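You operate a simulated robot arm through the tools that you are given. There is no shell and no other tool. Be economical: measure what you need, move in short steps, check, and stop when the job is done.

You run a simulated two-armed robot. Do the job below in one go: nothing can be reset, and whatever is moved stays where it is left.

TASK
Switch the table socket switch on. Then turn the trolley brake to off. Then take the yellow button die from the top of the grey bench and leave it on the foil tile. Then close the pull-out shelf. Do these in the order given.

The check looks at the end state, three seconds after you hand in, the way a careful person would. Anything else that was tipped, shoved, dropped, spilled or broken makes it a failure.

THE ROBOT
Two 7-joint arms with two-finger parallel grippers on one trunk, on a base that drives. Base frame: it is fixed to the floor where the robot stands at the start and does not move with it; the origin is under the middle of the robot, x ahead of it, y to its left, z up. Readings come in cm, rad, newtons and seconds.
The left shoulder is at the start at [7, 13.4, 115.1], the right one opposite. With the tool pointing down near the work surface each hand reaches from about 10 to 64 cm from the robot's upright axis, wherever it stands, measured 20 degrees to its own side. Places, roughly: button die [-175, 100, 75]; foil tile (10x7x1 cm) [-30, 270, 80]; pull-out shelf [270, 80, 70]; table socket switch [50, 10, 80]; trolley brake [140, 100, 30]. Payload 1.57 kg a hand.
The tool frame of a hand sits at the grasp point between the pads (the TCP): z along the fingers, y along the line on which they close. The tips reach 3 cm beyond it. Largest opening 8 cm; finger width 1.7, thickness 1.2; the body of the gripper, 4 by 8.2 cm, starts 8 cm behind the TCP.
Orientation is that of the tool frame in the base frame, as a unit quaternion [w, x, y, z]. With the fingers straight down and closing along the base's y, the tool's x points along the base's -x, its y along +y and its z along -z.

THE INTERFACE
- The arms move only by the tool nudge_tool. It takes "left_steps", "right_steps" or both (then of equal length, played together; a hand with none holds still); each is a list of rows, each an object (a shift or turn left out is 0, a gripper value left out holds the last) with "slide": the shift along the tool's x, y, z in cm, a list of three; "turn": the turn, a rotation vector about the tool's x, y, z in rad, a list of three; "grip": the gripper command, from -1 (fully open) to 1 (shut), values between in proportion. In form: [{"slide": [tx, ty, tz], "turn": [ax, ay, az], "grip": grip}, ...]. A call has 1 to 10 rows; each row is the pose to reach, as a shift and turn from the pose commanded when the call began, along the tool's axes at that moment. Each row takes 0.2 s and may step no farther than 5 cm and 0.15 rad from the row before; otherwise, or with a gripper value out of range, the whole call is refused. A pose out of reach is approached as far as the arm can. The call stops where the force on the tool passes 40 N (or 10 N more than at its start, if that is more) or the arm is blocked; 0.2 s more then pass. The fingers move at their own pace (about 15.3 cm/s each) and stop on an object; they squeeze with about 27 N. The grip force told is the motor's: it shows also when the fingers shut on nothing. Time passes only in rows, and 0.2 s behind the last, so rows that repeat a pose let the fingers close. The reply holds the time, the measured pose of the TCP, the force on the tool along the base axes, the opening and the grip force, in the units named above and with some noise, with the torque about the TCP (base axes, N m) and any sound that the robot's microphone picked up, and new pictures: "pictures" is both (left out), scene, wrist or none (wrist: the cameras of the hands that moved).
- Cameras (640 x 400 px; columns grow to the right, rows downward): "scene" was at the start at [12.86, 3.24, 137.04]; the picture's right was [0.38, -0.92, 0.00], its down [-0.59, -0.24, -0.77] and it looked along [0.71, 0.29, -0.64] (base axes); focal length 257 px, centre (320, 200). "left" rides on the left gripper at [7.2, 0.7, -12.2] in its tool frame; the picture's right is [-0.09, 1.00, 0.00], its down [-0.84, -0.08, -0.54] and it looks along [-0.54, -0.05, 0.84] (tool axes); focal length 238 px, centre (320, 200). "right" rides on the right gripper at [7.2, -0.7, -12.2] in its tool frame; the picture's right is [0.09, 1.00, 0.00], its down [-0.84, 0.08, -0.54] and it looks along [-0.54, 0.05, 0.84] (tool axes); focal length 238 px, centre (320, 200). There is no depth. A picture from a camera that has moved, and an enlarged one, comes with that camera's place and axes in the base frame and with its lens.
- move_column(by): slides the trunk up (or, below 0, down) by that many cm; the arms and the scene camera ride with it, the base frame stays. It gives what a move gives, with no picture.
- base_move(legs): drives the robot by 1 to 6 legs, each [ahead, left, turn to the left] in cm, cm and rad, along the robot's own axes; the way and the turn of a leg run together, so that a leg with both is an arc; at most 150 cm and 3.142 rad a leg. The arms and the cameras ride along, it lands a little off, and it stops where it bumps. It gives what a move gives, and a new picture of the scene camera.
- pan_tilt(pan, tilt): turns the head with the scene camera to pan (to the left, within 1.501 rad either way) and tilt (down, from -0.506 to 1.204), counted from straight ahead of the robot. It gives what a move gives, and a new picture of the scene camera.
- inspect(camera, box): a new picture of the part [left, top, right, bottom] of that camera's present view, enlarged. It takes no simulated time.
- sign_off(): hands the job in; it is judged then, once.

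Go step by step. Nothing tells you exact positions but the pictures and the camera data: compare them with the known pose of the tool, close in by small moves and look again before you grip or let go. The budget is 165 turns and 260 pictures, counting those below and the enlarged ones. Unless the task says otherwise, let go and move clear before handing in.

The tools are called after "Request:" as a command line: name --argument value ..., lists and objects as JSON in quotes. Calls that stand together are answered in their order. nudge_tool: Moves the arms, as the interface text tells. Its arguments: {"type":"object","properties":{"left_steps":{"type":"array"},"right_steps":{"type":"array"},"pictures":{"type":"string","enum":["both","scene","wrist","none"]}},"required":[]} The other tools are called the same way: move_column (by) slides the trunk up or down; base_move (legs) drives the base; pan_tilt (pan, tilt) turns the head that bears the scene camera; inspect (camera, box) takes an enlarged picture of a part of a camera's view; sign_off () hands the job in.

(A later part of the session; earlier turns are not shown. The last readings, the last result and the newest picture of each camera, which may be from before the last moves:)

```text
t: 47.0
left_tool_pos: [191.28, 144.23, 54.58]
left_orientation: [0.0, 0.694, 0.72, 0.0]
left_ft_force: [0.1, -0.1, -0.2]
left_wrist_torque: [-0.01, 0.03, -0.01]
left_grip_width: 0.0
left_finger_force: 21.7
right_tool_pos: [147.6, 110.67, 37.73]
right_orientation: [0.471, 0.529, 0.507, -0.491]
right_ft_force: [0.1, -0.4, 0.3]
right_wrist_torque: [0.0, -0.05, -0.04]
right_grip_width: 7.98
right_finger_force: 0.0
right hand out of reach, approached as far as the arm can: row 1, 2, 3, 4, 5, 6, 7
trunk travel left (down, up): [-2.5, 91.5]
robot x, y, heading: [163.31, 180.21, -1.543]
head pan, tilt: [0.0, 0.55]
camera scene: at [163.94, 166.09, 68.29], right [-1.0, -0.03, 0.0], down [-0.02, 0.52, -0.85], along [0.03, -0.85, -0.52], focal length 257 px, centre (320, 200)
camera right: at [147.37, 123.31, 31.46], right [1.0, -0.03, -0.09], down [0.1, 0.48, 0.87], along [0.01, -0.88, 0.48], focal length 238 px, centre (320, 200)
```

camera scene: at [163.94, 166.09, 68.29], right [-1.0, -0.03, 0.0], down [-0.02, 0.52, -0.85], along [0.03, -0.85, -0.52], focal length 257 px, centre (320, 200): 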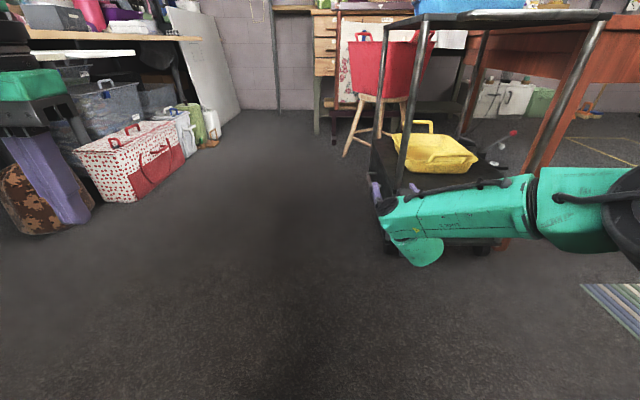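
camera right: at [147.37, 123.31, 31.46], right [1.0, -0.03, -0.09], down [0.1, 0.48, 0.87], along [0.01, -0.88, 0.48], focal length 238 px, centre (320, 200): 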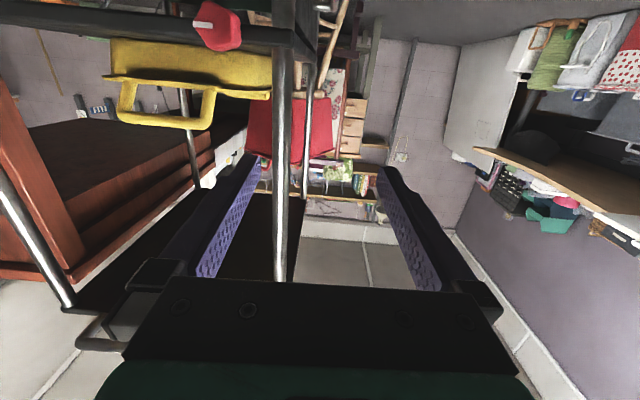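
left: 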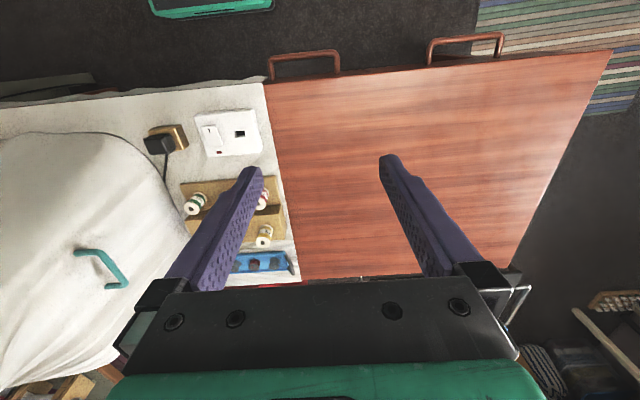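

The elbow is splayed out because the arm is too folded. I'll back the base off and centre the right shoulder on the knob so the arm reaches straighter.

Request:
base_move --legs '[[-15, 0, 0], [0, -11, 0]]'

Request:
nudge_tool --right_steps '[{"slide": [0.5, 0, 2]}, {"slide": [1, 0, 4]}, {"slide": [1.5, 0, 4]}, {"slide": [2, 0, 4]}, {"slide": [2, 0, 4]}]' --pictures "both"

```text
t: 49.2
left_tool_pos: [179.64, 158.79, 54.6]
left_orientation: [-0.001, 0.693, 0.721, 0.0]
left_ft_force: [-0.6, 0.1, -0.5]
left_wrist_torque: [0.02, 0.02, 0.0]
left_grip_width: 0.0
left_finger_force: 21.8
right_tool_pos: [136.07, 124.95, 37.83]
right_orientation: [0.473, 0.527, 0.509, -0.49]
right_ft_force: [0.3, -0.1, -0.3]
right_wrist_torque: [0.0, 0.0, 0.01]
right_grip_width: 7.97
right_finger_force: 0.1
trunk travel left (down, up): [-2.5, 91.5]
robot x, y, heading: [151.88, 194.68, -1.535]
head pan, tilt: [0.0, 0.55]
camera scene: at [152.28, 180.55, 68.29], right [-1.0, -0.04, 0.0], down [-0.02, 0.52, -0.85], along [0.03, -0.85, -0.52], focal length 257 px, centre (320, 200)
```

scene: 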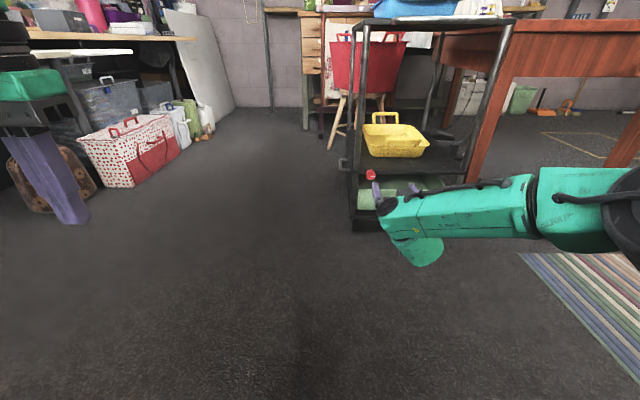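

```text
t: 50.4
left_tool_pos: [179.73, 158.7, 54.61]
left_orientation: [-0.001, 0.694, 0.72, 0.0]
left_ft_force: [0.0, -0.2, 0.5]
left_wrist_torque: [0.02, 0.0, -0.05]
left_grip_width: 0.01
left_finger_force: 21.4
right_tool_pos: [136.19, 121.09, 35.52]
right_orientation: [0.469, 0.53, 0.51, -0.489]
right_ft_force: [0.2, 0.2, -0.6]
right_wrist_torque: [-0.03, -0.01, 0.03]
right_grip_width: 7.99
right_finger_force: 0.1
trunk travel left (down, up): [-2.5, 91.5]
robot x, y, heading: [152.22, 194.46, -1.537]
head pan, tilt: [0.0, 0.55]
camera scene: at [152.28, 180.55, 68.29], right [-1.0, -0.04, 0.0], down [-0.02, 0.52, -0.85], along [0.03, -0.85, -0.52], focal length 257 px, centre (320, 200)
camera right: at [136.05, 133.91, 29.4], right [1.0, -0.03, -0.09], down [0.1, 0.47, 0.88], along [0.01, -0.88, 0.47], focal length 238 px, centre (320, 200)
```

scene: 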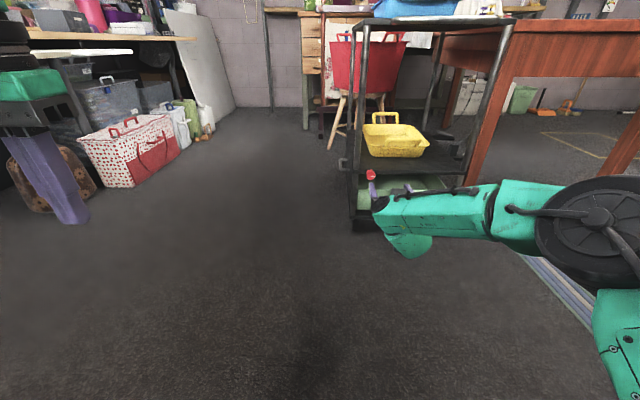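
right: 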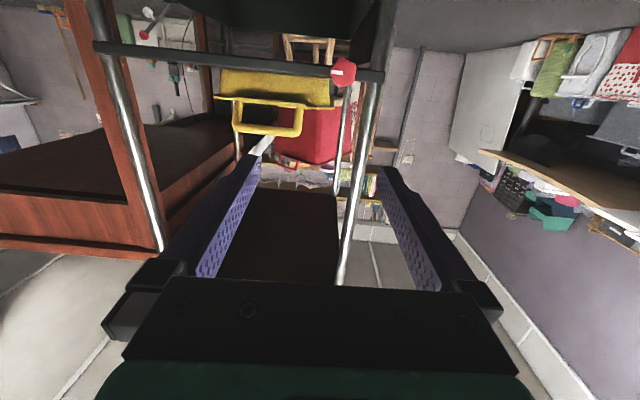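

The arm now moves freely. I estimate the knob at (137.7, 102, 29.7) and will move to a pre-grasp 8 cm in front of it, level.

Request:
nudge_tool --right_steps '[{"slide": [1.2, 0.5, 2.8], "turn": [-0.01, -0.02, 0]}, {"slide": [2.4, 1.0, 5.6], "turn": [-0.02, -0.04, 0]}, {"slide": [3.6, 1.5, 8.5], "turn": [-0.03, -0.06, 0]}, {"slide": [4.9, 1.95, 11.5], "turn": [-0.04, -0.08, 0]}, {"slide": [4.9, 1.95, 11.5], "turn": [-0.04, -0.08, 0]}]' --pictures "both"

```text
t: 51.6
left_tool_pos: [179.68, 158.83, 54.74]
left_orientation: [0.0, 0.694, 0.72, 0.0]
left_ft_force: [-0.7, 0.1, -0.3]
left_wrist_torque: [-0.01, 0.01, 0.02]
left_grip_width: 0.0
left_finger_force: 21.6
right_tool_pos: [138.25, 113.84, 31.66]
right_orientation: [0.496, 0.505, 0.501, -0.498]
right_ft_force: [0.3, 0.0, -0.6]
right_wrist_torque: [-0.01, -0.06, 0.01]
right_grip_width: 8.01
right_finger_force: 0.1
right hand out of reach, approached as far as the arm can: row 1, 2, 3, 4, 5
trunk travel left (down, up): [-2.5, 91.5]
robot x, y, heading: [151.92, 194.55, -1.529]
head pan, tilt: [0.0, 0.55]
camera scene: at [152.28, 180.55, 68.29], right [-1.0, -0.04, 0.0], down [-0.02, 0.52, -0.85], along [0.03, -0.85, -0.52], focal length 257 px, centre (320, 200)
camera right: at [137.67, 126.26, 24.55], right [1.0, 0.0, -0.09], down [0.08, 0.53, 0.84], along [0.04, -0.85, 0.53], focal length 238 px, centre (320, 200)
```

scene: 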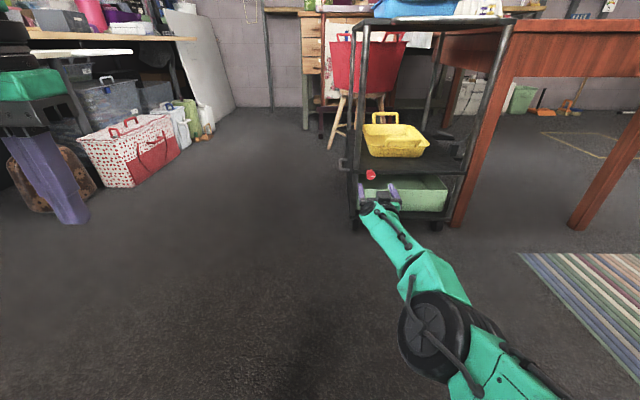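
right: 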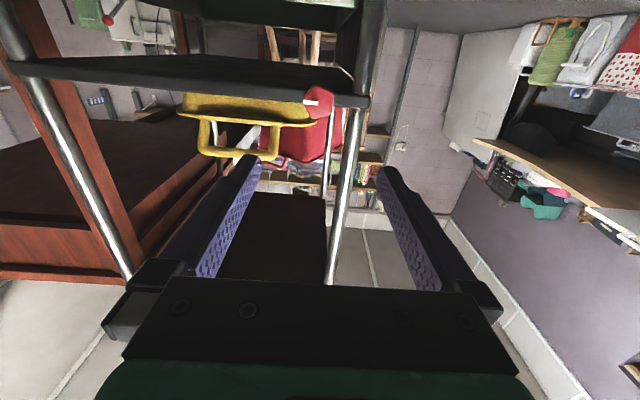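

The hand is level but stretched. By triangulation the knob face is at (137.7, 99.1, 29.0). I'll narrow the fingers, drive 8 cm forward, and correct the height.

Request:
base_move --legs '[[8, 0, 0]]'

Request:
nudge_tool --right_steps '[{"slide": [1.2, -0.2, 0], "grip": -0.15}, {"slide": [2.4, -0.4, 0]}, {"slide": [2.4, -0.4, 0]}]' --pictures "both"

```text
t: 52.6
left_tool_pos: [180.04, 150.58, 54.67]
left_orientation: [0.0, 0.692, 0.722, 0.0]
left_ft_force: [-1.0, 0.1, 0.1]
left_wrist_torque: [-0.01, 0.01, 0.01]
left_grip_width: 0.03
left_finger_force: 21.9
right_tool_pos: [138.81, 105.89, 31.76]
right_orientation: [0.496, 0.505, 0.501, -0.498]
right_ft_force: [0.7, 0.1, 0.1]
right_wrist_torque: [0.02, -0.03, -0.02]
right_grip_width: 7.99
right_finger_force: 0.0
trunk travel left (down, up): [-2.5, 91.5]
robot x, y, heading: [152.04, 186.49, -1.533]
head pan, tilt: [0.0, 0.55]
camera scene: at [152.63, 172.45, 68.29], right [-1.0, -0.04, 0.0], down [-0.02, 0.52, -0.85], along [0.03, -0.85, -0.52], focal length 257 px, centre (320, 200)
```

scene: 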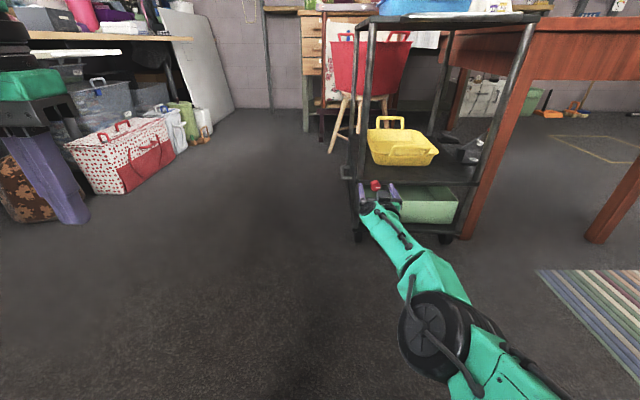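

```text
t: 53.4
left_tool_pos: [180.22, 150.67, 54.72]
left_orientation: [0.0, 0.693, 0.721, 0.0]
left_ft_force: [0.8, 0.7, 0.1]
left_wrist_torque: [0.0, 0.03, 0.01]
left_grip_width: 0.0
left_finger_force: 21.7
right_tool_pos: [138.65, 105.82, 31.62]
right_orientation: [0.496, 0.504, 0.502, -0.498]
right_ft_force: [0.6, 0.8, 0.3]
right_wrist_torque: [0.0, 0.0, 0.01]
right_grip_width: 4.61
right_finger_force: 0.0
right hand out of reach, approached as far as the arm can: row 1, 2, 3
trunk travel left (down, up): [-2.5, 91.5]
robot x, y, heading: [151.9, 186.49, -1.526]
head pan, tilt: [0.0, 0.55]
camera scene: at [152.63, 172.45, 68.29], right [-1.0, -0.04, 0.0], down [-0.02, 0.52, -0.85], along [0.03, -0.85, -0.52], focal length 257 px, centre (320, 200)
camera right: at [138.11, 118.11, 24.58], right [1.0, 0.0, -0.09], down [0.08, 0.53, 0.84], along [0.05, -0.85, 0.53], focal length 238 px, centre (320, 200)
```

scene: 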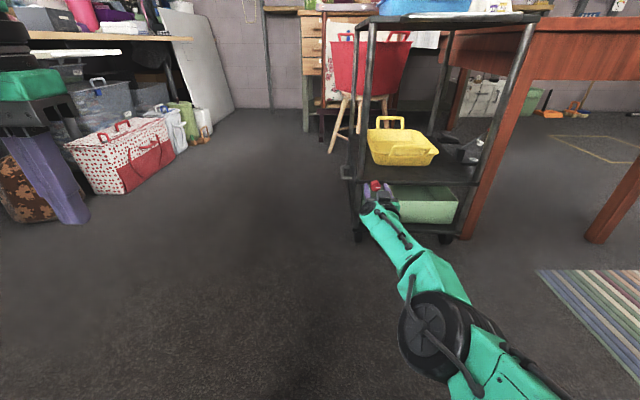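
right: 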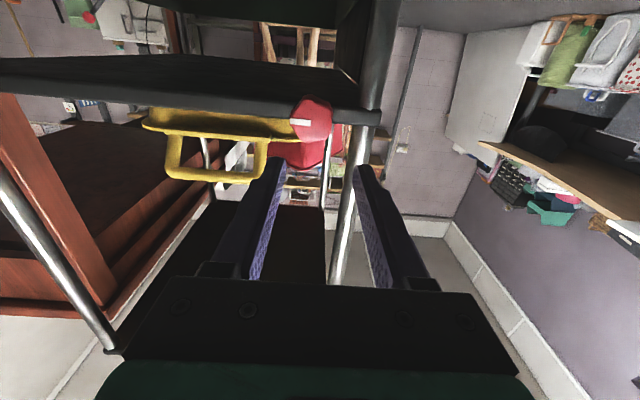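

At full stretch I can't lower the hand. I'll drop the trunk its last 2.4 cm and pull the arm back a bit to gain slack, then drive in.

Request:
move_column --by -2.4

Request:
nudge_tool --right_steps '[{"slide": [0, -0.4, -2]}, {"slide": [0, -0.8, -4]}, {"slide": [0, -0.8, -6]}, {"slide": [0, -0.8, -6]}]' --pictures "none"

```text
t: 54.1
left_tool_pos: [180.16, 150.69, 52.26]
left_orientation: [0.001, 0.692, 0.722, 0.0]
left_ft_force: [-0.7, -0.2, 0.6]
left_wrist_torque: [-0.01, 0.01, 0.02]
left_grip_width: 0.0
left_finger_force: 20.6
right_tool_pos: [138.72, 105.86, 29.23]
right_orientation: [0.497, 0.504, 0.502, -0.497]
right_ft_force: [0.4, 0.1, 0.5]
right_wrist_torque: [-0.01, 0.01, -0.01]
right_grip_width: 4.59
right_finger_force: 0.0
trunk travel left (down, up): [-0.1, 93.9]
robot x, y, heading: [152.47, 186.65, -1.534]
head pan, tilt: [0.0, 0.55]
```

```text
t: 55.1
left_tool_pos: [180.16, 150.64, 52.2]
left_orientation: [0.0, 0.693, 0.721, 0.0]
left_ft_force: [0.0, -0.3, -0.2]
left_wrist_torque: [-0.01, -0.01, 0.04]
left_grip_width: 0.0
left_finger_force: 20.9
right_tool_pos: [138.73, 105.89, 29.29]
right_orientation: [0.496, 0.505, 0.502, -0.497]
right_ft_force: [1.3, 0.6, -0.1]
right_wrist_torque: [0.02, 0.01, 0.01]
right_grip_width: 4.59
right_finger_force: 0.1
right hand out of reach, approached as far as the arm can: row 1, 2, 3, 4
trunk travel left (down, up): [-0.1, 93.9]
robot x, y, heading: [152.28, 186.36, -1.529]
head pan, tilt: [0.0, 0.55]
```

The arm seems stuck at a limit for pulling back. I'll test whether it can still roll about its axis here in free air, since that's what the knob needs.

Request:
nudge_tool --right_steps '[{"turn": [0, 0, 0.15]}, {"turn": [0, 0, 0.3]}, {"turn": [0, 0, 0.45]}, {"turn": [0, 0, 0.6]}, {"turn": [0, 0, 0.75]}, {"turn": [0, 0, 0.75]}]' --pictures "none"

```text
t: 56.5
left_tool_pos: [180.09, 150.74, 52.27]
left_orientation: [0.001, 0.692, 0.722, 0.0]
left_ft_force: [-0.1, 0.2, 0.0]
left_wrist_torque: [0.0, 0.04, 0.04]
left_grip_width: 0.02
left_finger_force: 21.5
right_tool_pos: [138.37, 105.84, 28.98]
right_orientation: [0.642, 0.655, 0.28, -0.282]
right_ft_force: [-0.6, 0.2, -0.6]
right_wrist_torque: [0.01, 0.0, -0.03]
right_grip_width: 4.61
right_finger_force: 0.1
right hand out of reach, approached as far as the arm can: row 2
trunk travel left (down, up): [-0.1, 93.9]
robot x, y, heading: [151.93, 186.52, -1.532]
head pan, tilt: [0.0, 0.55]
```

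Positive roll (clockwise from the front) works. I'll test further roll and pulling back.

Request:
nudge_tool --right_steps '[{"turn": [0, 0, 0.15]}, {"turn": [0, 0, 0.3]}, {"turn": [0, 0, 0.45]}, {"turn": [0, 0, 0.6]}, {"turn": [0, 0, 0.75]}, {"turn": [0, 0, 0.82]}, {"turn": [0, 0, 0.82], "slide": [0, 0, -2]}, {"turn": [0, 0, 0.82], "slide": [0, 0, -4]}, {"turn": [0, 0, 0.82], "slide": [0, 0, -4]}]' --pictures "scene"

```text
t: 58.5
left_tool_pos: [180.01, 150.68, 52.19]
left_orientation: [0.0, 0.692, 0.722, 0.0]
left_ft_force: [0.5, -1.2, -0.6]
left_wrist_torque: [0.03, -0.02, 0.01]
left_grip_width: 0.0
left_finger_force: 21.9
right_tool_pos: [139.59, 106.16, 28.54]
right_orientation: [0.703, 0.711, -0.003, -0.001]
right_ft_force: [-0.3, -0.9, -0.3]
right_wrist_torque: [-0.03, -0.02, 0.0]
right_grip_width: 4.59
right_finger_force: 0.1
right hand out of reach, approached as far as the arm can: row 7, 8, 9
trunk travel left (down, up): [-0.1, 93.9]
robot x, y, heading: [151.9, 186.34, -1.525]
head pan, tilt: [0.0, 0.55]
camera scene: at [152.63, 172.45, 65.89], right [-1.0, -0.04, 0.0], down [-0.02, 0.52, -0.85], along [0.03, -0.85, -0.52], focal length 257 px, centre (320, 200)
```

scene: 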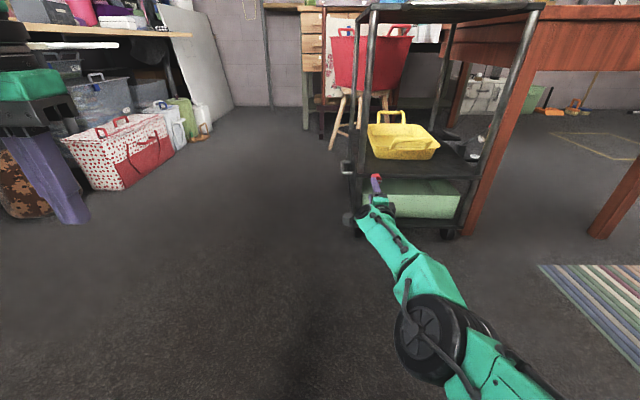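

Roll range 0 to +1.57 is available. I'll centre the hand on the knob with the base and column, then check before going over it.

Request:
move_column --by 0.5

Request:
base_move --legs '[[1.5, -2, 0]]'

Request:
inspect --camera "right" --box '[160, 40, 480, 240]'

Request:
inspect --camera "scene" --box '[340, 155, 420, 205]'

```text
t: 59.1
left_tool_pos: [180.19, 150.7, 52.79]
left_orientation: [0.001, 0.692, 0.722, 0.001]
left_ft_force: [0.1, -0.8, 0.1]
left_wrist_torque: [0.03, 0.01, 0.04]
left_grip_width: 0.01
left_finger_force: 20.8
right_tool_pos: [139.81, 106.11, 29.13]
right_orientation: [0.703, 0.711, -0.001, -0.002]
right_ft_force: [0.0, -0.1, -0.1]
right_wrist_torque: [0.01, 0.01, 0.01]
right_grip_width: 4.6
right_finger_force: 0.1
trunk travel left (down, up): [-0.6, 93.4]
robot x, y, heading: [152.1, 186.67, -1.53]
head pan, tilt: [0.0, 0.55]
```

```text
t: 59.9
left_tool_pos: [178.14, 149.04, 52.65]
left_orientation: [0.0, 0.693, 0.721, 0.001]
left_ft_force: [-0.3, -0.2, -0.3]
left_wrist_torque: [-0.01, 0.01, 0.0]
left_grip_width: 0.01
left_finger_force: 21.1
right_tool_pos: [137.73, 104.46, 29.11]
right_orientation: [0.703, 0.711, -0.002, -0.001]
right_ft_force: [0.3, -0.1, 0.2]
right_wrist_torque: [0.01, 0.0, 0.03]
right_grip_width: 4.61
right_finger_force: 0.1
trunk travel left (down, up): [-0.6, 93.4]
robot x, y, heading: [150.11, 185.03, -1.528]
head pan, tilt: [0.0, 0.55]
camera scene: at [150.67, 170.87, 66.39], right [-1.0, -0.04, 0.0], down [-0.02, 0.52, -0.85], along [0.03, -0.85, -0.52], focal length 257 px, centre (320, 200)
```

scene: 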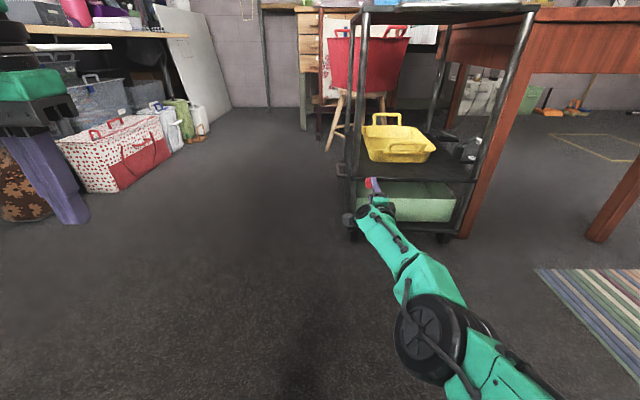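

```text
2.00 times, centred on (320, 140) of right
camera zoom: at [144.94, 116.73, 28.52], right [0.09, -0.01, 1.0], down [-0.83, 0.55, 0.08], along [-0.54, -0.84, 0.04], focal length 477 px, centre (320, 320)
```

zoom: 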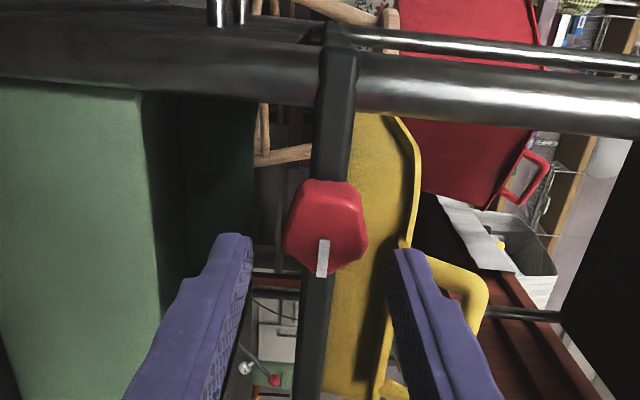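

```text
8.00 times, centred on (380, 180) of scene
camera zoom: at [150.67, 170.87, 66.39], right [-1.0, -0.04, 0.0], down [-0.02, 0.52, -0.85], along [0.03, -0.85, -0.52], focal length 2059 px, centre (-160, 360)
```

zoom: 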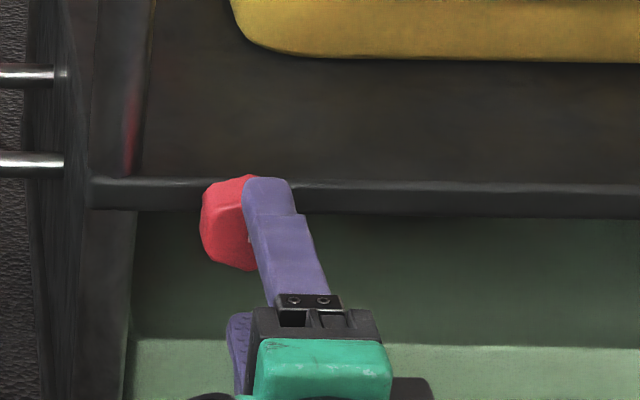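

Alignment is good: the knob projects to (137.9, 29.2). Driving forward 3.5 cm to straddle it.

Request:
base_move --legs '[[3.5, 0, 0]]'

Request:
inspect --camera "right" --box '[160, 40, 480, 240]'

Request:
inspect --camera "scene" --box '[340, 155, 420, 205]'

```text
t: 60.7
left_tool_pos: [178.29, 145.52, 52.72]
left_orientation: [0.0, 0.693, 0.721, 0.0]
left_ft_force: [0.4, 0.5, 0.1]
left_wrist_torque: [0.02, 0.01, 0.03]
left_grip_width: 0.0
left_finger_force: 21.3
right_tool_pos: [137.78, 100.9, 29.05]
right_orientation: [0.703, 0.711, -0.002, -0.003]
right_ft_force: [-0.1, -0.5, 0.5]
right_wrist_torque: [-0.03, 0.0, -0.04]
right_grip_width: 4.59
right_finger_force: 0.0
trunk travel left (down, up): [-0.6, 93.4]
robot x, y, heading: [150.35, 181.06, -1.526]
head pan, tilt: [0.0, 0.55]
camera scene: at [150.82, 167.24, 66.39], right [-1.0, -0.04, 0.0], down [-0.02, 0.52, -0.85], along [0.03, -0.85, -0.52], focal length 257 px, centre (320, 200)
```

scene: 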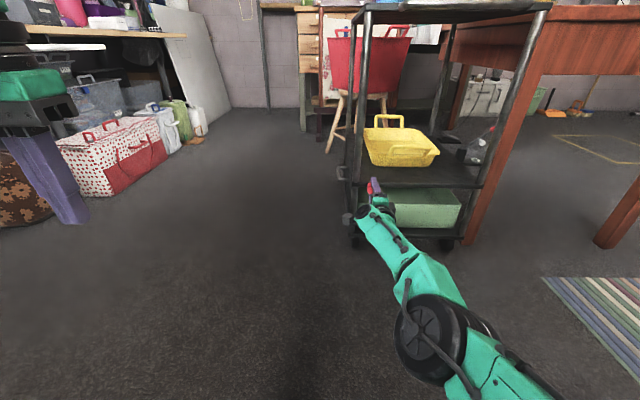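

```text
2.00 times, centred on (320, 140) of right
camera zoom: at [145.09, 113.1, 28.51], right [0.09, -0.01, 1.0], down [-0.83, 0.55, 0.08], along [-0.54, -0.84, 0.04], focal length 477 px, centre (320, 320)
```

zoom: 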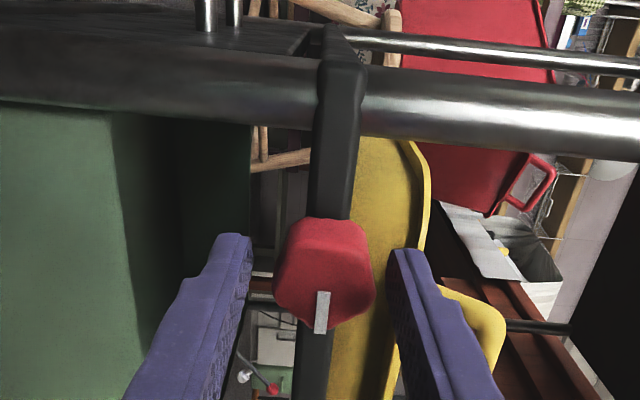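

```text
8.00 times, centred on (380, 180) of scene
camera zoom: at [150.82, 167.24, 66.39], right [-1.0, -0.04, 0.0], down [-0.02, 0.52, -0.85], along [0.03, -0.85, -0.52], focal length 2059 px, centre (-160, 360)
```

zoom: 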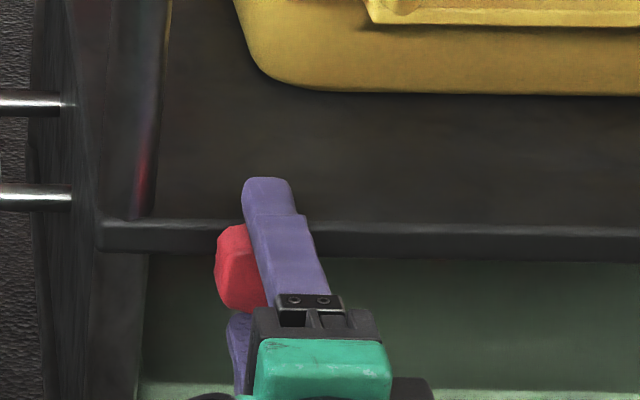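

The knob is squarely between the fingers. I'll go 1 cm deeper and close the grip.

Request:
base_move --legs '[[1.0, 0, 0]]'

Request:
nudge_tool --right_steps '[{"grip": 0.3}, {"grip": 0.6}, {"grip": 1}, {"grip": 1}]' --pictures "none"

Request:
inspect --camera "right" --box '[160, 40, 480, 240]'

```text
t: 61.5
left_tool_pos: [178.34, 144.43, 52.81]
left_orientation: [0.0, 0.693, 0.721, 0.001]
left_ft_force: [-0.7, -0.3, -0.3]
left_wrist_torque: [0.03, -0.01, 0.02]
left_grip_width: 0.01
left_finger_force: 20.8
right_tool_pos: [137.97, 99.93, 29.03]
right_orientation: [0.704, 0.71, -0.002, -0.002]
right_ft_force: [0.3, 0.3, 0.9]
right_wrist_torque: [0.03, 0.02, 0.01]
right_grip_width: 4.6
right_finger_force: 0.1
trunk travel left (down, up): [-0.6, 93.4]
robot x, y, heading: [150.73, 180.21, -1.531]
head pan, tilt: [0.0, 0.55]
camera scene: at [150.86, 166.21, 66.39], right [-1.0, -0.04, 0.0], down [-0.02, 0.52, -0.85], along [0.03, -0.85, -0.52], focal length 257 px, centre (320, 200)
```

scene: 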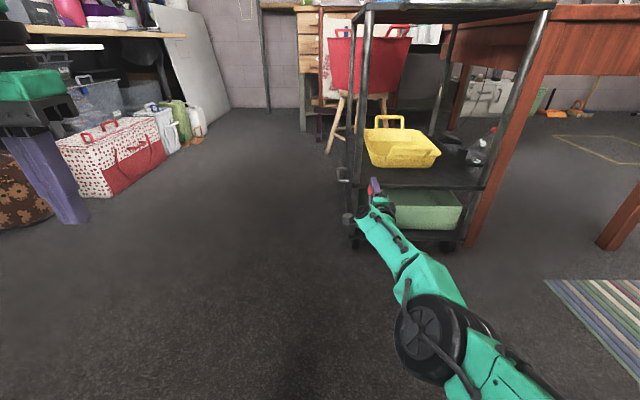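

```text
t: 62.5
left_tool_pos: [178.36, 144.52, 52.71]
left_orientation: [0.0, 0.693, 0.721, -0.001]
left_ft_force: [-0.1, 0.0, 0.2]
left_wrist_torque: [-0.02, 0.01, 0.03]
left_grip_width: 0.04
left_finger_force: 21.5
right_tool_pos: [137.84, 99.92, 29.24]
right_orientation: [0.704, 0.71, -0.002, -0.002]
right_ft_force: [0.1, -4.7, 3.7]
right_wrist_torque: [-0.56, 0.06, -0.11]
right_grip_width: 3.38
right_finger_force: 40.8
trunk travel left (down, up): [-0.6, 93.4]
robot x, y, heading: [150.41, 180.1, -1.528]
head pan, tilt: [0.0, 0.55]
```

```text
2.00 times, centred on (320, 140) of right
camera zoom: at [145.11, 112.06, 28.62], right [0.09, -0.01, 1.0], down [-0.83, 0.55, 0.08], along [-0.54, -0.84, 0.04], focal length 477 px, centre (320, 320)
```

zoom: 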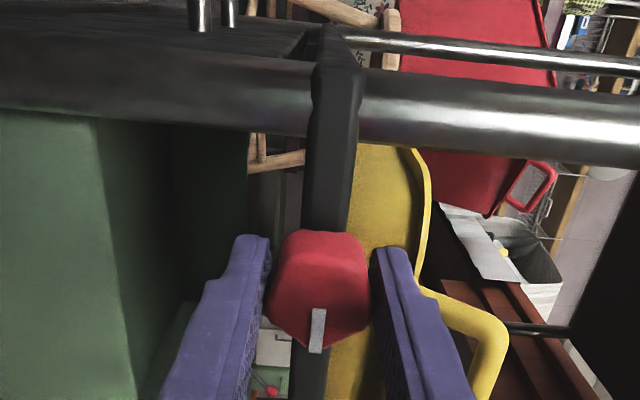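

Knob gripped at 3.4 cm. Trying a small counter-clockwise turn and reading the torque.

Request:
nudge_tool --right_steps '[{"turn": [0, 0, -0.08]}, {"turn": [0, 0, -0.16]}, {"turn": [0, 0, -0.24]}, {"turn": [0, 0, -0.3]}]' --pictures "none"

Request:
inspect --camera "right" --box '[160, 40, 480, 240]'

```text
t: 63.5
left_tool_pos: [178.35, 144.48, 52.71]
left_orientation: [0.001, 0.693, 0.721, -0.001]
left_ft_force: [0.1, 0.3, -0.4]
left_wrist_torque: [0.01, 0.02, -0.03]
left_grip_width: 0.0
left_finger_force: 21.5
right_tool_pos: [137.84, 99.9, 29.21]
right_orientation: [0.695, 0.703, 0.104, -0.109]
right_ft_force: [-0.2, -4.4, 5.1]
right_wrist_torque: [-0.9, -0.03, -0.75]
right_grip_width: 3.38
right_finger_force: 41.4
trunk travel left (down, up): [-0.6, 93.4]
robot x, y, heading: [150.3, 180.11, -1.529]
head pan, tilt: [0.0, 0.55]
```

```text
2.00 times, centred on (320, 140) of right
camera zoom: at [144.59, 112.1, 26.53], right [0.38, -0.01, 0.92], down [-0.77, 0.54, 0.33], along [-0.51, -0.84, 0.2], focal length 477 px, centre (320, 320)
```

zoom: 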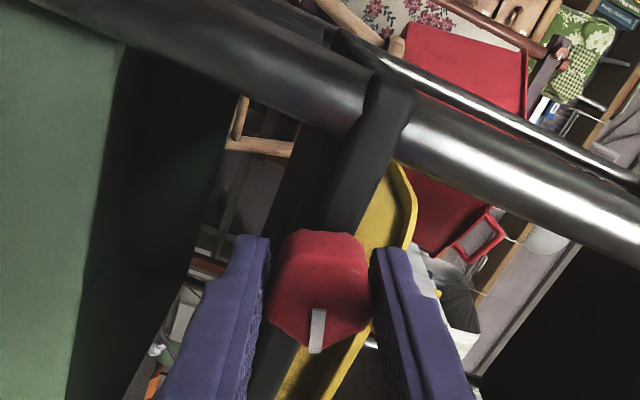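

The knob turns counter-clockwise with the hand, with no resistance. Continuing in that direction.

Request:
nudge_tool --right_steps '[{"turn": [0, 0, -0.1]}, {"turn": [0, 0, -0.2]}, {"turn": [0, 0, -0.3]}, {"turn": [0, 0, -0.4]}, {"turn": [0, 0, -0.5]}, {"turn": [0, 0, -0.6]}]' --pictures "none"

Request:
inspect --camera "right" --box '[160, 40, 480, 240]'

```text
t: 64.9
left_tool_pos: [178.22, 144.56, 52.88]
left_orientation: [0.001, 0.692, 0.721, -0.001]
left_ft_force: [-0.3, 0.0, 0.4]
left_wrist_torque: [-0.03, 0.01, 0.0]
left_grip_width: 0.02
left_finger_force: 21.5
right_tool_pos: [137.58, 99.96, 29.76]
right_orientation: [0.634, 0.638, 0.305, -0.312]
right_ft_force: [-11.4, -0.1, 14.4]
right_wrist_torque: [-1.27, -0.67, -0.08]
right_grip_width: 3.33
right_finger_force: 41.2
trunk travel left (down, up): [-0.6, 93.4]
robot x, y, heading: [150.14, 180.31, -1.533]
head pan, tilt: [0.0, 0.55]
```

```text
2.00 times, centred on (320, 140) of right
camera zoom: at [141.62, 112.1, 23.55], right [0.84, -0.01, 0.55], down [-0.45, 0.55, 0.71], along [-0.3, -0.84, 0.45], focal length 477 px, centre (320, 320)
```

zoom: 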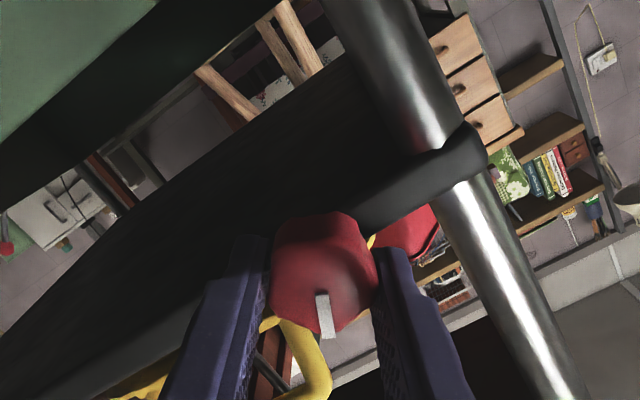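

Some resistance shows (−0.67 Nm) and the hand was pulled aside a little. I'll go a bit further to see whether this is an end stop.

Request:
nudge_tool --right_steps '[{"turn": [0, 0, -0.1], "slide": [0.3, 0.3, 0]}, {"turn": [0, 0, -0.2], "slide": [0.3, 0.3, 0]}, {"turn": [0, 0, -0.2], "slide": [0.3, 0.3, 0]}]' --pictures "none"

Request:
inspect --camera "right" --box '[160, 40, 480, 240]'

Request:
inspect --camera "scene" --box '[330, 150, 426, 210]'

```text
t: 65.7
left_tool_pos: [178.22, 144.71, 52.94]
left_orientation: [0.002, 0.693, 0.721, -0.002]
left_ft_force: [-0.5, 0.0, 0.2]
left_wrist_torque: [0.02, -0.04, -0.02]
left_grip_width: 0.0
left_finger_force: 21.5
right_tool_pos: [137.52, 99.83, 30.02]
right_orientation: [0.601, 0.604, 0.362, -0.377]
right_ft_force: [-31.4, 4.5, 20.5]
right_wrist_torque: [-0.91, -0.35, 1.08]
right_grip_width: 3.36
right_finger_force: 41.9
trunk travel left (down, up): [-0.6, 93.4]
robot x, y, heading: [150.45, 180.32, -1.534]
head pan, tilt: [0.0, 0.55]
```

```text
2.00 times, centred on (320, 140) of right
camera zoom: at [140.42, 112.03, 23.11], right [0.93, -0.02, 0.37], down [-0.3, 0.55, 0.78], along [-0.22, -0.83, 0.51], focal length 477 px, centre (320, 320)
```

zoom: 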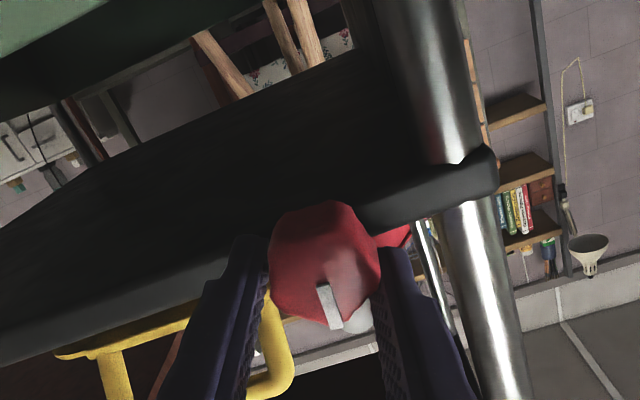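

```text
6.67 times, centred on (378, 180) of scene
camera zoom: at [150.76, 166.51, 66.47], right [-1.0, -0.04, 0.0], down [-0.02, 0.52, -0.86], along [0.03, -0.85, -0.52], focal length 1716 px, centre (-67, 333)
```

zoom: 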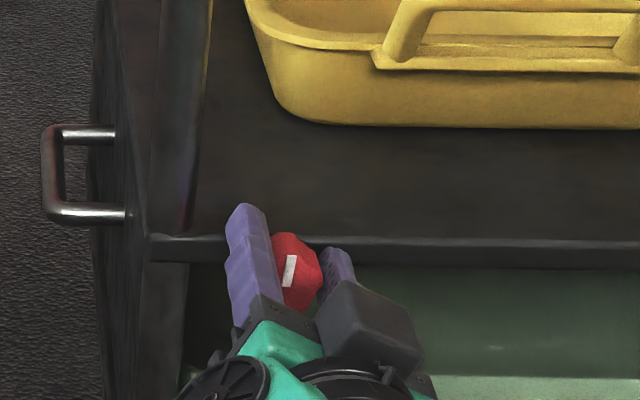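

The pointer now looks close to straight up, but there's side load on the hand. I'll release the grip so the knob shows its resting position.

Request:
nudge_tool --right_steps '[{"grip": 0.0}, {"grip": -0.2}, {"grip": -0.2}]' --pictures "none"

Request:
inspect --camera "right" --box '[240, 90, 400, 240]'

Request:
inspect --camera "scene" --box '[330, 150, 426, 210]'

```text
t: 66.5
left_tool_pos: [178.32, 144.44, 52.66]
left_orientation: [-0.001, 0.692, 0.722, -0.001]
left_ft_force: [-0.3, 0.1, -0.3]
left_wrist_torque: [-0.01, 0.01, 0.01]
left_grip_width: 0.0
left_finger_force: 21.6
right_tool_pos: [138.56, 99.92, 28.77]
right_orientation: [0.598, 0.608, 0.371, -0.367]
right_ft_force: [2.1, 4.4, -1.2]
right_wrist_torque: [-0.04, 0.07, 0.18]
right_grip_width: 4.9
right_finger_force: 0.2
trunk travel left (down, up): [-0.6, 93.4]
robot x, y, heading: [150.38, 179.81, -1.53]
head pan, tilt: [0.0, 0.55]
```

```text
2.67 times, centred on (320, 165) of right
camera zoom: at [141.21, 112.25, 22.25], right [0.93, -0.01, 0.37], down [-0.31, 0.53, 0.79], along [-0.2, -0.85, 0.49], focal length 636 px, centre (320, 293)
```

zoom: 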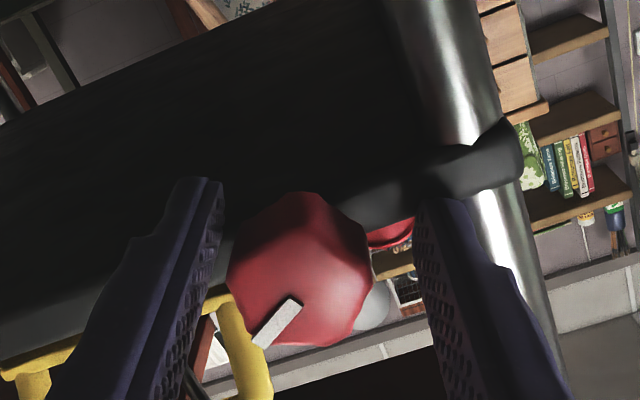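

```text
6.67 times, centred on (378, 180) of scene
camera zoom: at [150.9, 166.21, 66.38], right [-1.0, -0.04, 0.0], down [-0.02, 0.52, -0.85], along [0.03, -0.85, -0.52], focal length 1716 px, centre (-67, 333)
```

zoom: 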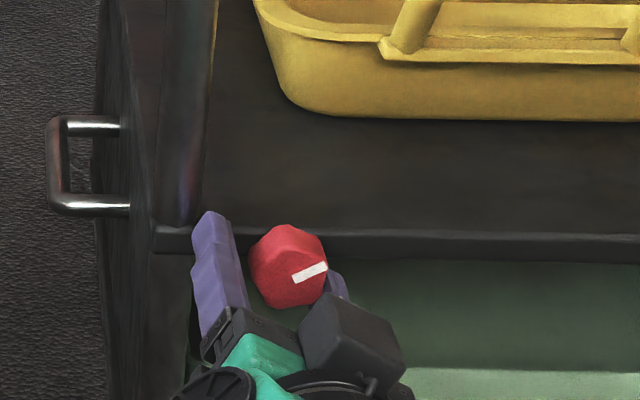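

After releasing, the pointer rests about 30° up from its start. I'll open wider and recentre the hand on the knob axis, then check whether it stays there.

Request:
nudge_tool --right_steps '[{"grip": -0.35}, {"grip": -0.35}, {"grip": -0.35}]' --pictures "none"

Request:
inspect --camera "right" --box '[240, 90, 400, 240]'

Request:
inspect --camera "scene" --box '[340, 160, 404, 200]'

```text
t: 67.3
left_tool_pos: [178.28, 144.43, 52.59]
left_orientation: [0.0, 0.693, 0.721, 0.0]
left_ft_force: [-0.2, 0.2, 0.7]
left_wrist_torque: [0.01, 0.01, -0.02]
left_grip_width: 0.02
left_finger_force: 21.3
right_tool_pos: [138.47, 99.96, 28.78]
right_orientation: [0.597, 0.608, 0.371, -0.368]
right_ft_force: [1.3, 14.9, -8.1]
right_wrist_torque: [0.02, 0.23, 0.47]
right_grip_width: 5.22
right_finger_force: 0.1
trunk travel left (down, up): [-0.6, 93.4]
robot x, y, heading: [150.22, 180.41, -1.532]
head pan, tilt: [0.0, 0.55]
```

```text
2.67 times, centred on (320, 165) of right
camera zoom: at [141.1, 112.25, 22.2], right [0.93, -0.01, 0.37], down [-0.31, 0.53, 0.79], along [-0.2, -0.85, 0.49], focal length 636 px, centre (320, 293)
```

zoom: 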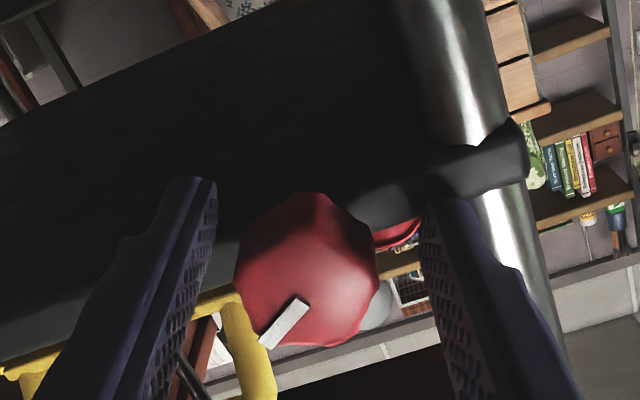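

```text
10.00 times, centred on (372, 180) of scene
camera zoom: at [150.85, 166.17, 66.37], right [-1.0, -0.04, 0.0], down [-0.02, 0.52, -0.85], along [0.03, -0.85, -0.52], focal length 2574 px, centre (-200, 400)
```

zoom: 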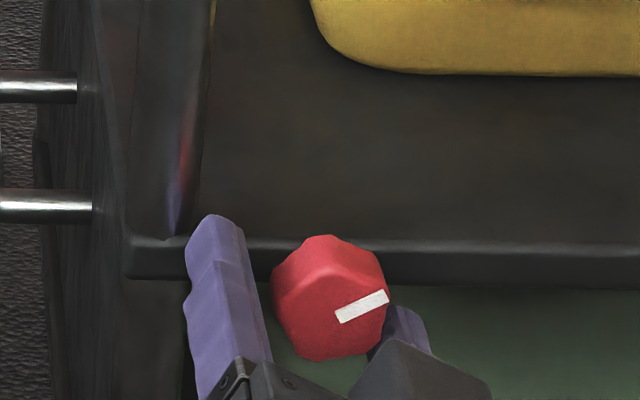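

The side load came from the fingertips reaching past the shelf edge and jamming on it as they rolled. I'll back off 1 cm so the tips stay in front of the edge, centre on the axis (137.95, 29.24) and turn again.

Request:
nudge_tool --right_steps '[{"grip": -0.15}, {"grip": -0.15}]' --pictures "none"

Request:
base_move --legs '[[-1.2, 0, 0]]'

Request:
nudge_tool --right_steps '[{"turn": [0, 0, 0.15]}, {"turn": [0, 0, 0.3]}, {"turn": [0, 0, 0.45]}, {"turn": [0, 0, 0.6]}, {"turn": [0, 0, 0.6]}]' --pictures "none"

Request:
inspect --camera "right" --box '[160, 40, 480, 240]'

```text
t: 67.9
left_tool_pos: [178.4, 144.42, 52.68]
left_orientation: [0.001, 0.692, 0.722, 0.0]
left_ft_force: [0.2, -0.7, -0.8]
left_wrist_torque: [-0.01, 0.01, -0.01]
left_grip_width: 0.0
left_finger_force: 21.2
right_tool_pos: [138.49, 99.9, 28.84]
right_orientation: [0.598, 0.608, 0.371, -0.368]
right_ft_force: [7.7, 18.5, -5.3]
right_wrist_torque: [-0.03, 0.31, 0.77]
right_grip_width: 4.94
right_finger_force: 1.8
trunk travel left (down, up): [-0.6, 93.4]
robot x, y, heading: [150.31, 180.03, -1.53]
head pan, tilt: [0.0, 0.55]
```

```text
t: 68.6
left_tool_pos: [178.28, 145.62, 52.71]
left_orientation: [0.0, 0.694, 0.72, 0.0]
left_ft_force: [-0.4, 0.8, 0.2]
left_wrist_torque: [-0.02, -0.01, 0.03]
left_grip_width: 0.0
left_finger_force: 20.9
right_tool_pos: [138.09, 101.13, 29.0]
right_orientation: [0.598, 0.607, 0.37, -0.37]
right_ft_force: [-0.8, 0.3, -0.2]
right_wrist_torque: [0.01, -0.04, 0.0]
right_grip_width: 4.61
right_finger_force: 0.2
trunk travel left (down, up): [-0.6, 93.4]
robot x, y, heading: [150.35, 181.68, -1.531]
head pan, tilt: [0.0, 0.55]
camera scene: at [150.81, 167.41, 66.39], right [-1.0, -0.04, 0.0], down [-0.02, 0.52, -0.85], along [0.03, -0.85, -0.52], focal length 257 px, centre (320, 200)
```

scene: 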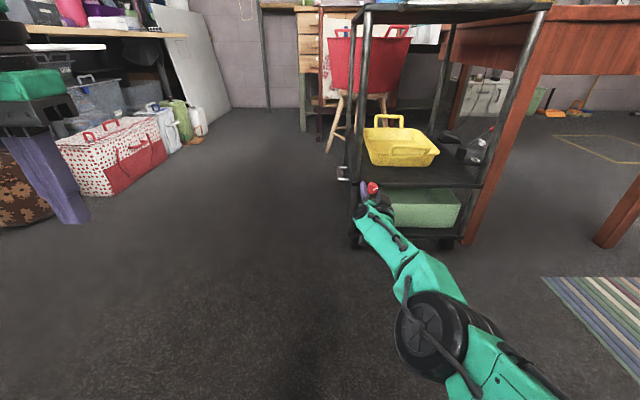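

```text
t: 69.8
left_tool_pos: [178.42, 145.6, 52.73]
left_orientation: [0.0, 0.692, 0.722, 0.001]
left_ft_force: [0.4, 0.5, 0.4]
left_wrist_torque: [0.01, 0.0, 0.01]
left_grip_width: 0.0
left_finger_force: 21.5
right_tool_pos: [138.2, 101.13, 28.96]
right_orientation: [0.681, 0.69, 0.172, -0.176]
right_ft_force: [1.0, 0.5, 0.9]
right_wrist_torque: [-0.03, -0.04, -0.02]
right_grip_width: 4.6
right_finger_force: 0.0
trunk travel left (down, up): [-0.6, 93.4]
robot x, y, heading: [150.56, 180.89, -1.532]
head pan, tilt: [0.0, 0.55]
```

```text
2.00 times, centred on (320, 140) of right
camera zoom: at [144.31, 113.3, 25.15], right [0.55, -0.01, 0.83], down [-0.7, 0.54, 0.47], along [-0.46, -0.84, 0.29], focal length 477 px, centre (320, 320)
```

zoom: 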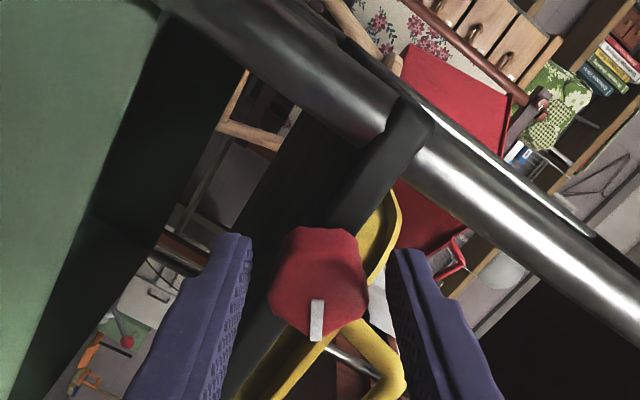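

Hand freed and centred; pointer is about 30° counter-clockwise. Gripping again and continuing counter-clockwise, watching the torque.

Request:
nudge_tool --right_steps '[{"grip": 0.5}, {"grip": 1}, {"grip": 1}, {"turn": [0, 0, -0.1]}, {"turn": [0, 0, -0.2]}, {"turn": [0, 0, -0.3]}, {"turn": [0, 0, -0.4]}]' --pictures "none"

Request:
inspect --camera "right" --box '[160, 40, 480, 240]'

```text
t: 71.4
left_tool_pos: [178.2, 145.59, 52.75]
left_orientation: [-0.001, 0.693, 0.721, 0.0]
left_ft_force: [-0.6, -0.1, 0.2]
left_wrist_torque: [-0.01, -0.03, -0.01]
left_grip_width: 0.0
left_finger_force: 21.7
right_tool_pos: [138.14, 101.13, 28.95]
right_orientation: [0.632, 0.641, 0.308, -0.308]
right_ft_force: [-5.5, 3.3, -5.9]
right_wrist_torque: [-0.77, -0.05, -0.13]
right_grip_width: 3.4
right_finger_force: 41.5
trunk travel left (down, up): [-0.6, 93.4]
robot x, y, heading: [149.99, 181.54, -1.531]
head pan, tilt: [0.0, 0.55]
```

```text
2.00 times, centred on (320, 140) of right
camera zoom: at [142.14, 113.36, 22.99], right [0.84, -0.01, 0.55], down [-0.45, 0.54, 0.71], along [-0.3, -0.84, 0.44], focal length 477 px, centre (320, 320)
```

zoom: 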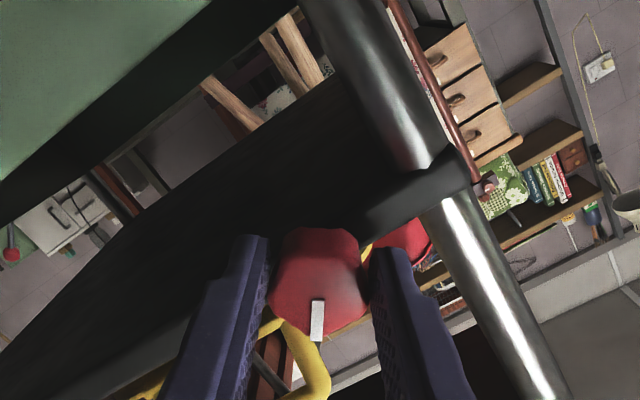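

It turns freely now, at about 50°. Continuing toward 90°.

Request:
nudge_tool --right_steps '[{"turn": [0, 0, -0.1]}, {"turn": [0, 0, -0.2]}, {"turn": [0, 0, -0.3]}, {"turn": [0, 0, -0.4]}, {"turn": [0, 0, -0.5]}, {"turn": [0, 0, -0.6]}]' --pictures "none"

Request:
inspect --camera "right" --box '[160, 40, 480, 240]'

Request:
inspect --camera "scene" --box '[340, 160, 404, 200]'

```text
t: 72.8
left_tool_pos: [178.22, 145.57, 52.74]
left_orientation: [0.0, 0.693, 0.721, 0.001]
left_ft_force: [0.2, 0.5, 0.0]
left_wrist_torque: [-0.03, -0.02, -0.03]
left_grip_width: 0.02
left_finger_force: 21.4
right_tool_pos: [137.95, 101.16, 28.74]
right_orientation: [0.512, 0.523, 0.482, -0.482]
right_ft_force: [-19.0, 1.0, -10.7]
right_wrist_torque: [-0.36, -0.12, -0.07]
right_grip_width: 3.35
right_finger_force: 41.3
trunk travel left (down, up): [-0.6, 93.4]
robot x, y, heading: [150.27, 181.4, -1.532]
head pan, tilt: [0.0, 0.55]
```

```text
2.00 times, centred on (320, 140) of right
camera zoom: at [137.88, 113.42, 21.75], right [1.0, -0.01, -0.02], down [0.02, 0.53, 0.85], along [0.0, -0.85, 0.53], focal length 477 px, centre (320, 320)
```

zoom: 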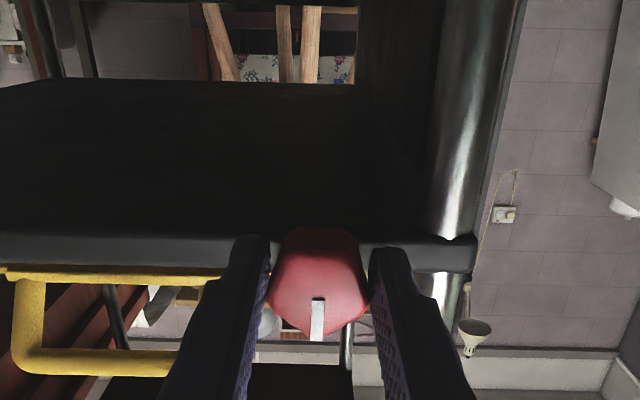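

```text
10.00 times, centred on (372, 180) of scene
camera zoom: at [150.7, 167.27, 66.35], right [-1.0, -0.04, 0.0], down [-0.02, 0.52, -0.85], along [0.03, -0.85, -0.52], focal length 2574 px, centre (-200, 400)
```

zoom: 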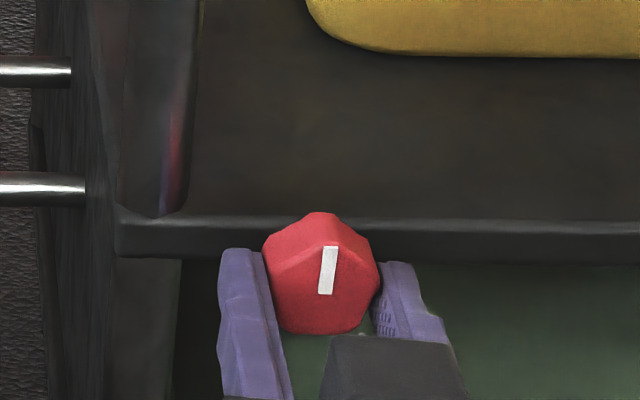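

The pointer is nearly straight up, still no stop. I'll try slightly further to feel whether 90° is an end stop.

Request:
nudge_tool --right_steps '[{"turn": [0, 0, -0.1]}, {"turn": [0, 0, -0.2]}, {"turn": [0, 0, -0.3]}, {"turn": [0, 0, -0.3]}]' --pictures "none"

Request:
inspect --camera "right" --box '[160, 40, 480, 240]'

Request:
inspect --camera "scene" --box '[340, 160, 404, 200]'

```text
t: 73.8
left_tool_pos: [178.11, 145.57, 52.69]
left_orientation: [0.001, 0.693, 0.721, 0.001]
left_ft_force: [-0.2, -0.3, -0.1]
left_wrist_torque: [0.0, -0.01, -0.03]
left_grip_width: 0.0
left_finger_force: 21.2
right_tool_pos: [137.8, 101.01, 28.93]
right_orientation: [0.434, 0.446, 0.555, -0.552]
right_ft_force: [-26.4, 16.0, -12.0]
right_wrist_torque: [0.18, -0.1, -0.31]
right_grip_width: 3.37
right_finger_force: 42.0
trunk travel left (down, up): [-0.6, 93.4]
robot x, y, heading: [150.55, 181.25, -1.535]
head pan, tilt: [0.0, 0.55]
```

```text
2.00 times, centred on (320, 140) of right
camera zoom: at [135.64, 113.42, 22.14], right [0.95, -0.01, -0.32], down [0.27, 0.53, 0.8], along [0.16, -0.85, 0.5], focal length 477 px, centre (320, 320)
```

zoom: 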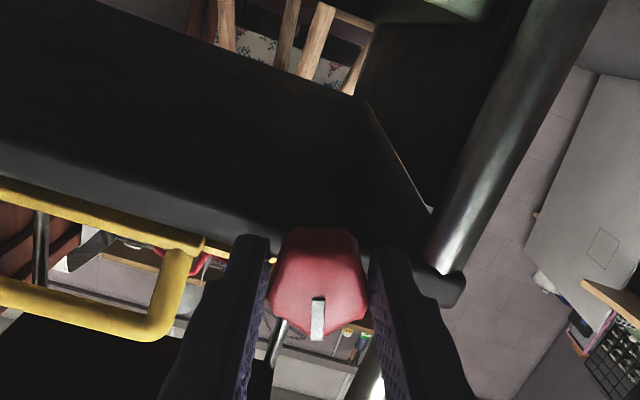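

```text
10.00 times, centred on (372, 180) of scene
camera zoom: at [150.68, 167.32, 66.36], right [-1.0, -0.04, 0.0], down [-0.02, 0.52, -0.85], along [0.03, -0.85, -0.52], focal length 2574 px, centre (-200, 400)
```

zoom: 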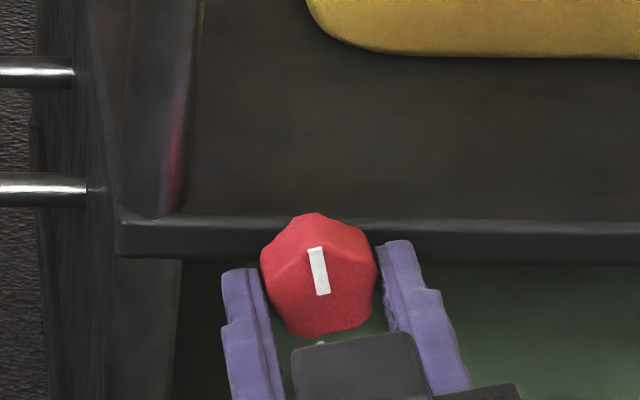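

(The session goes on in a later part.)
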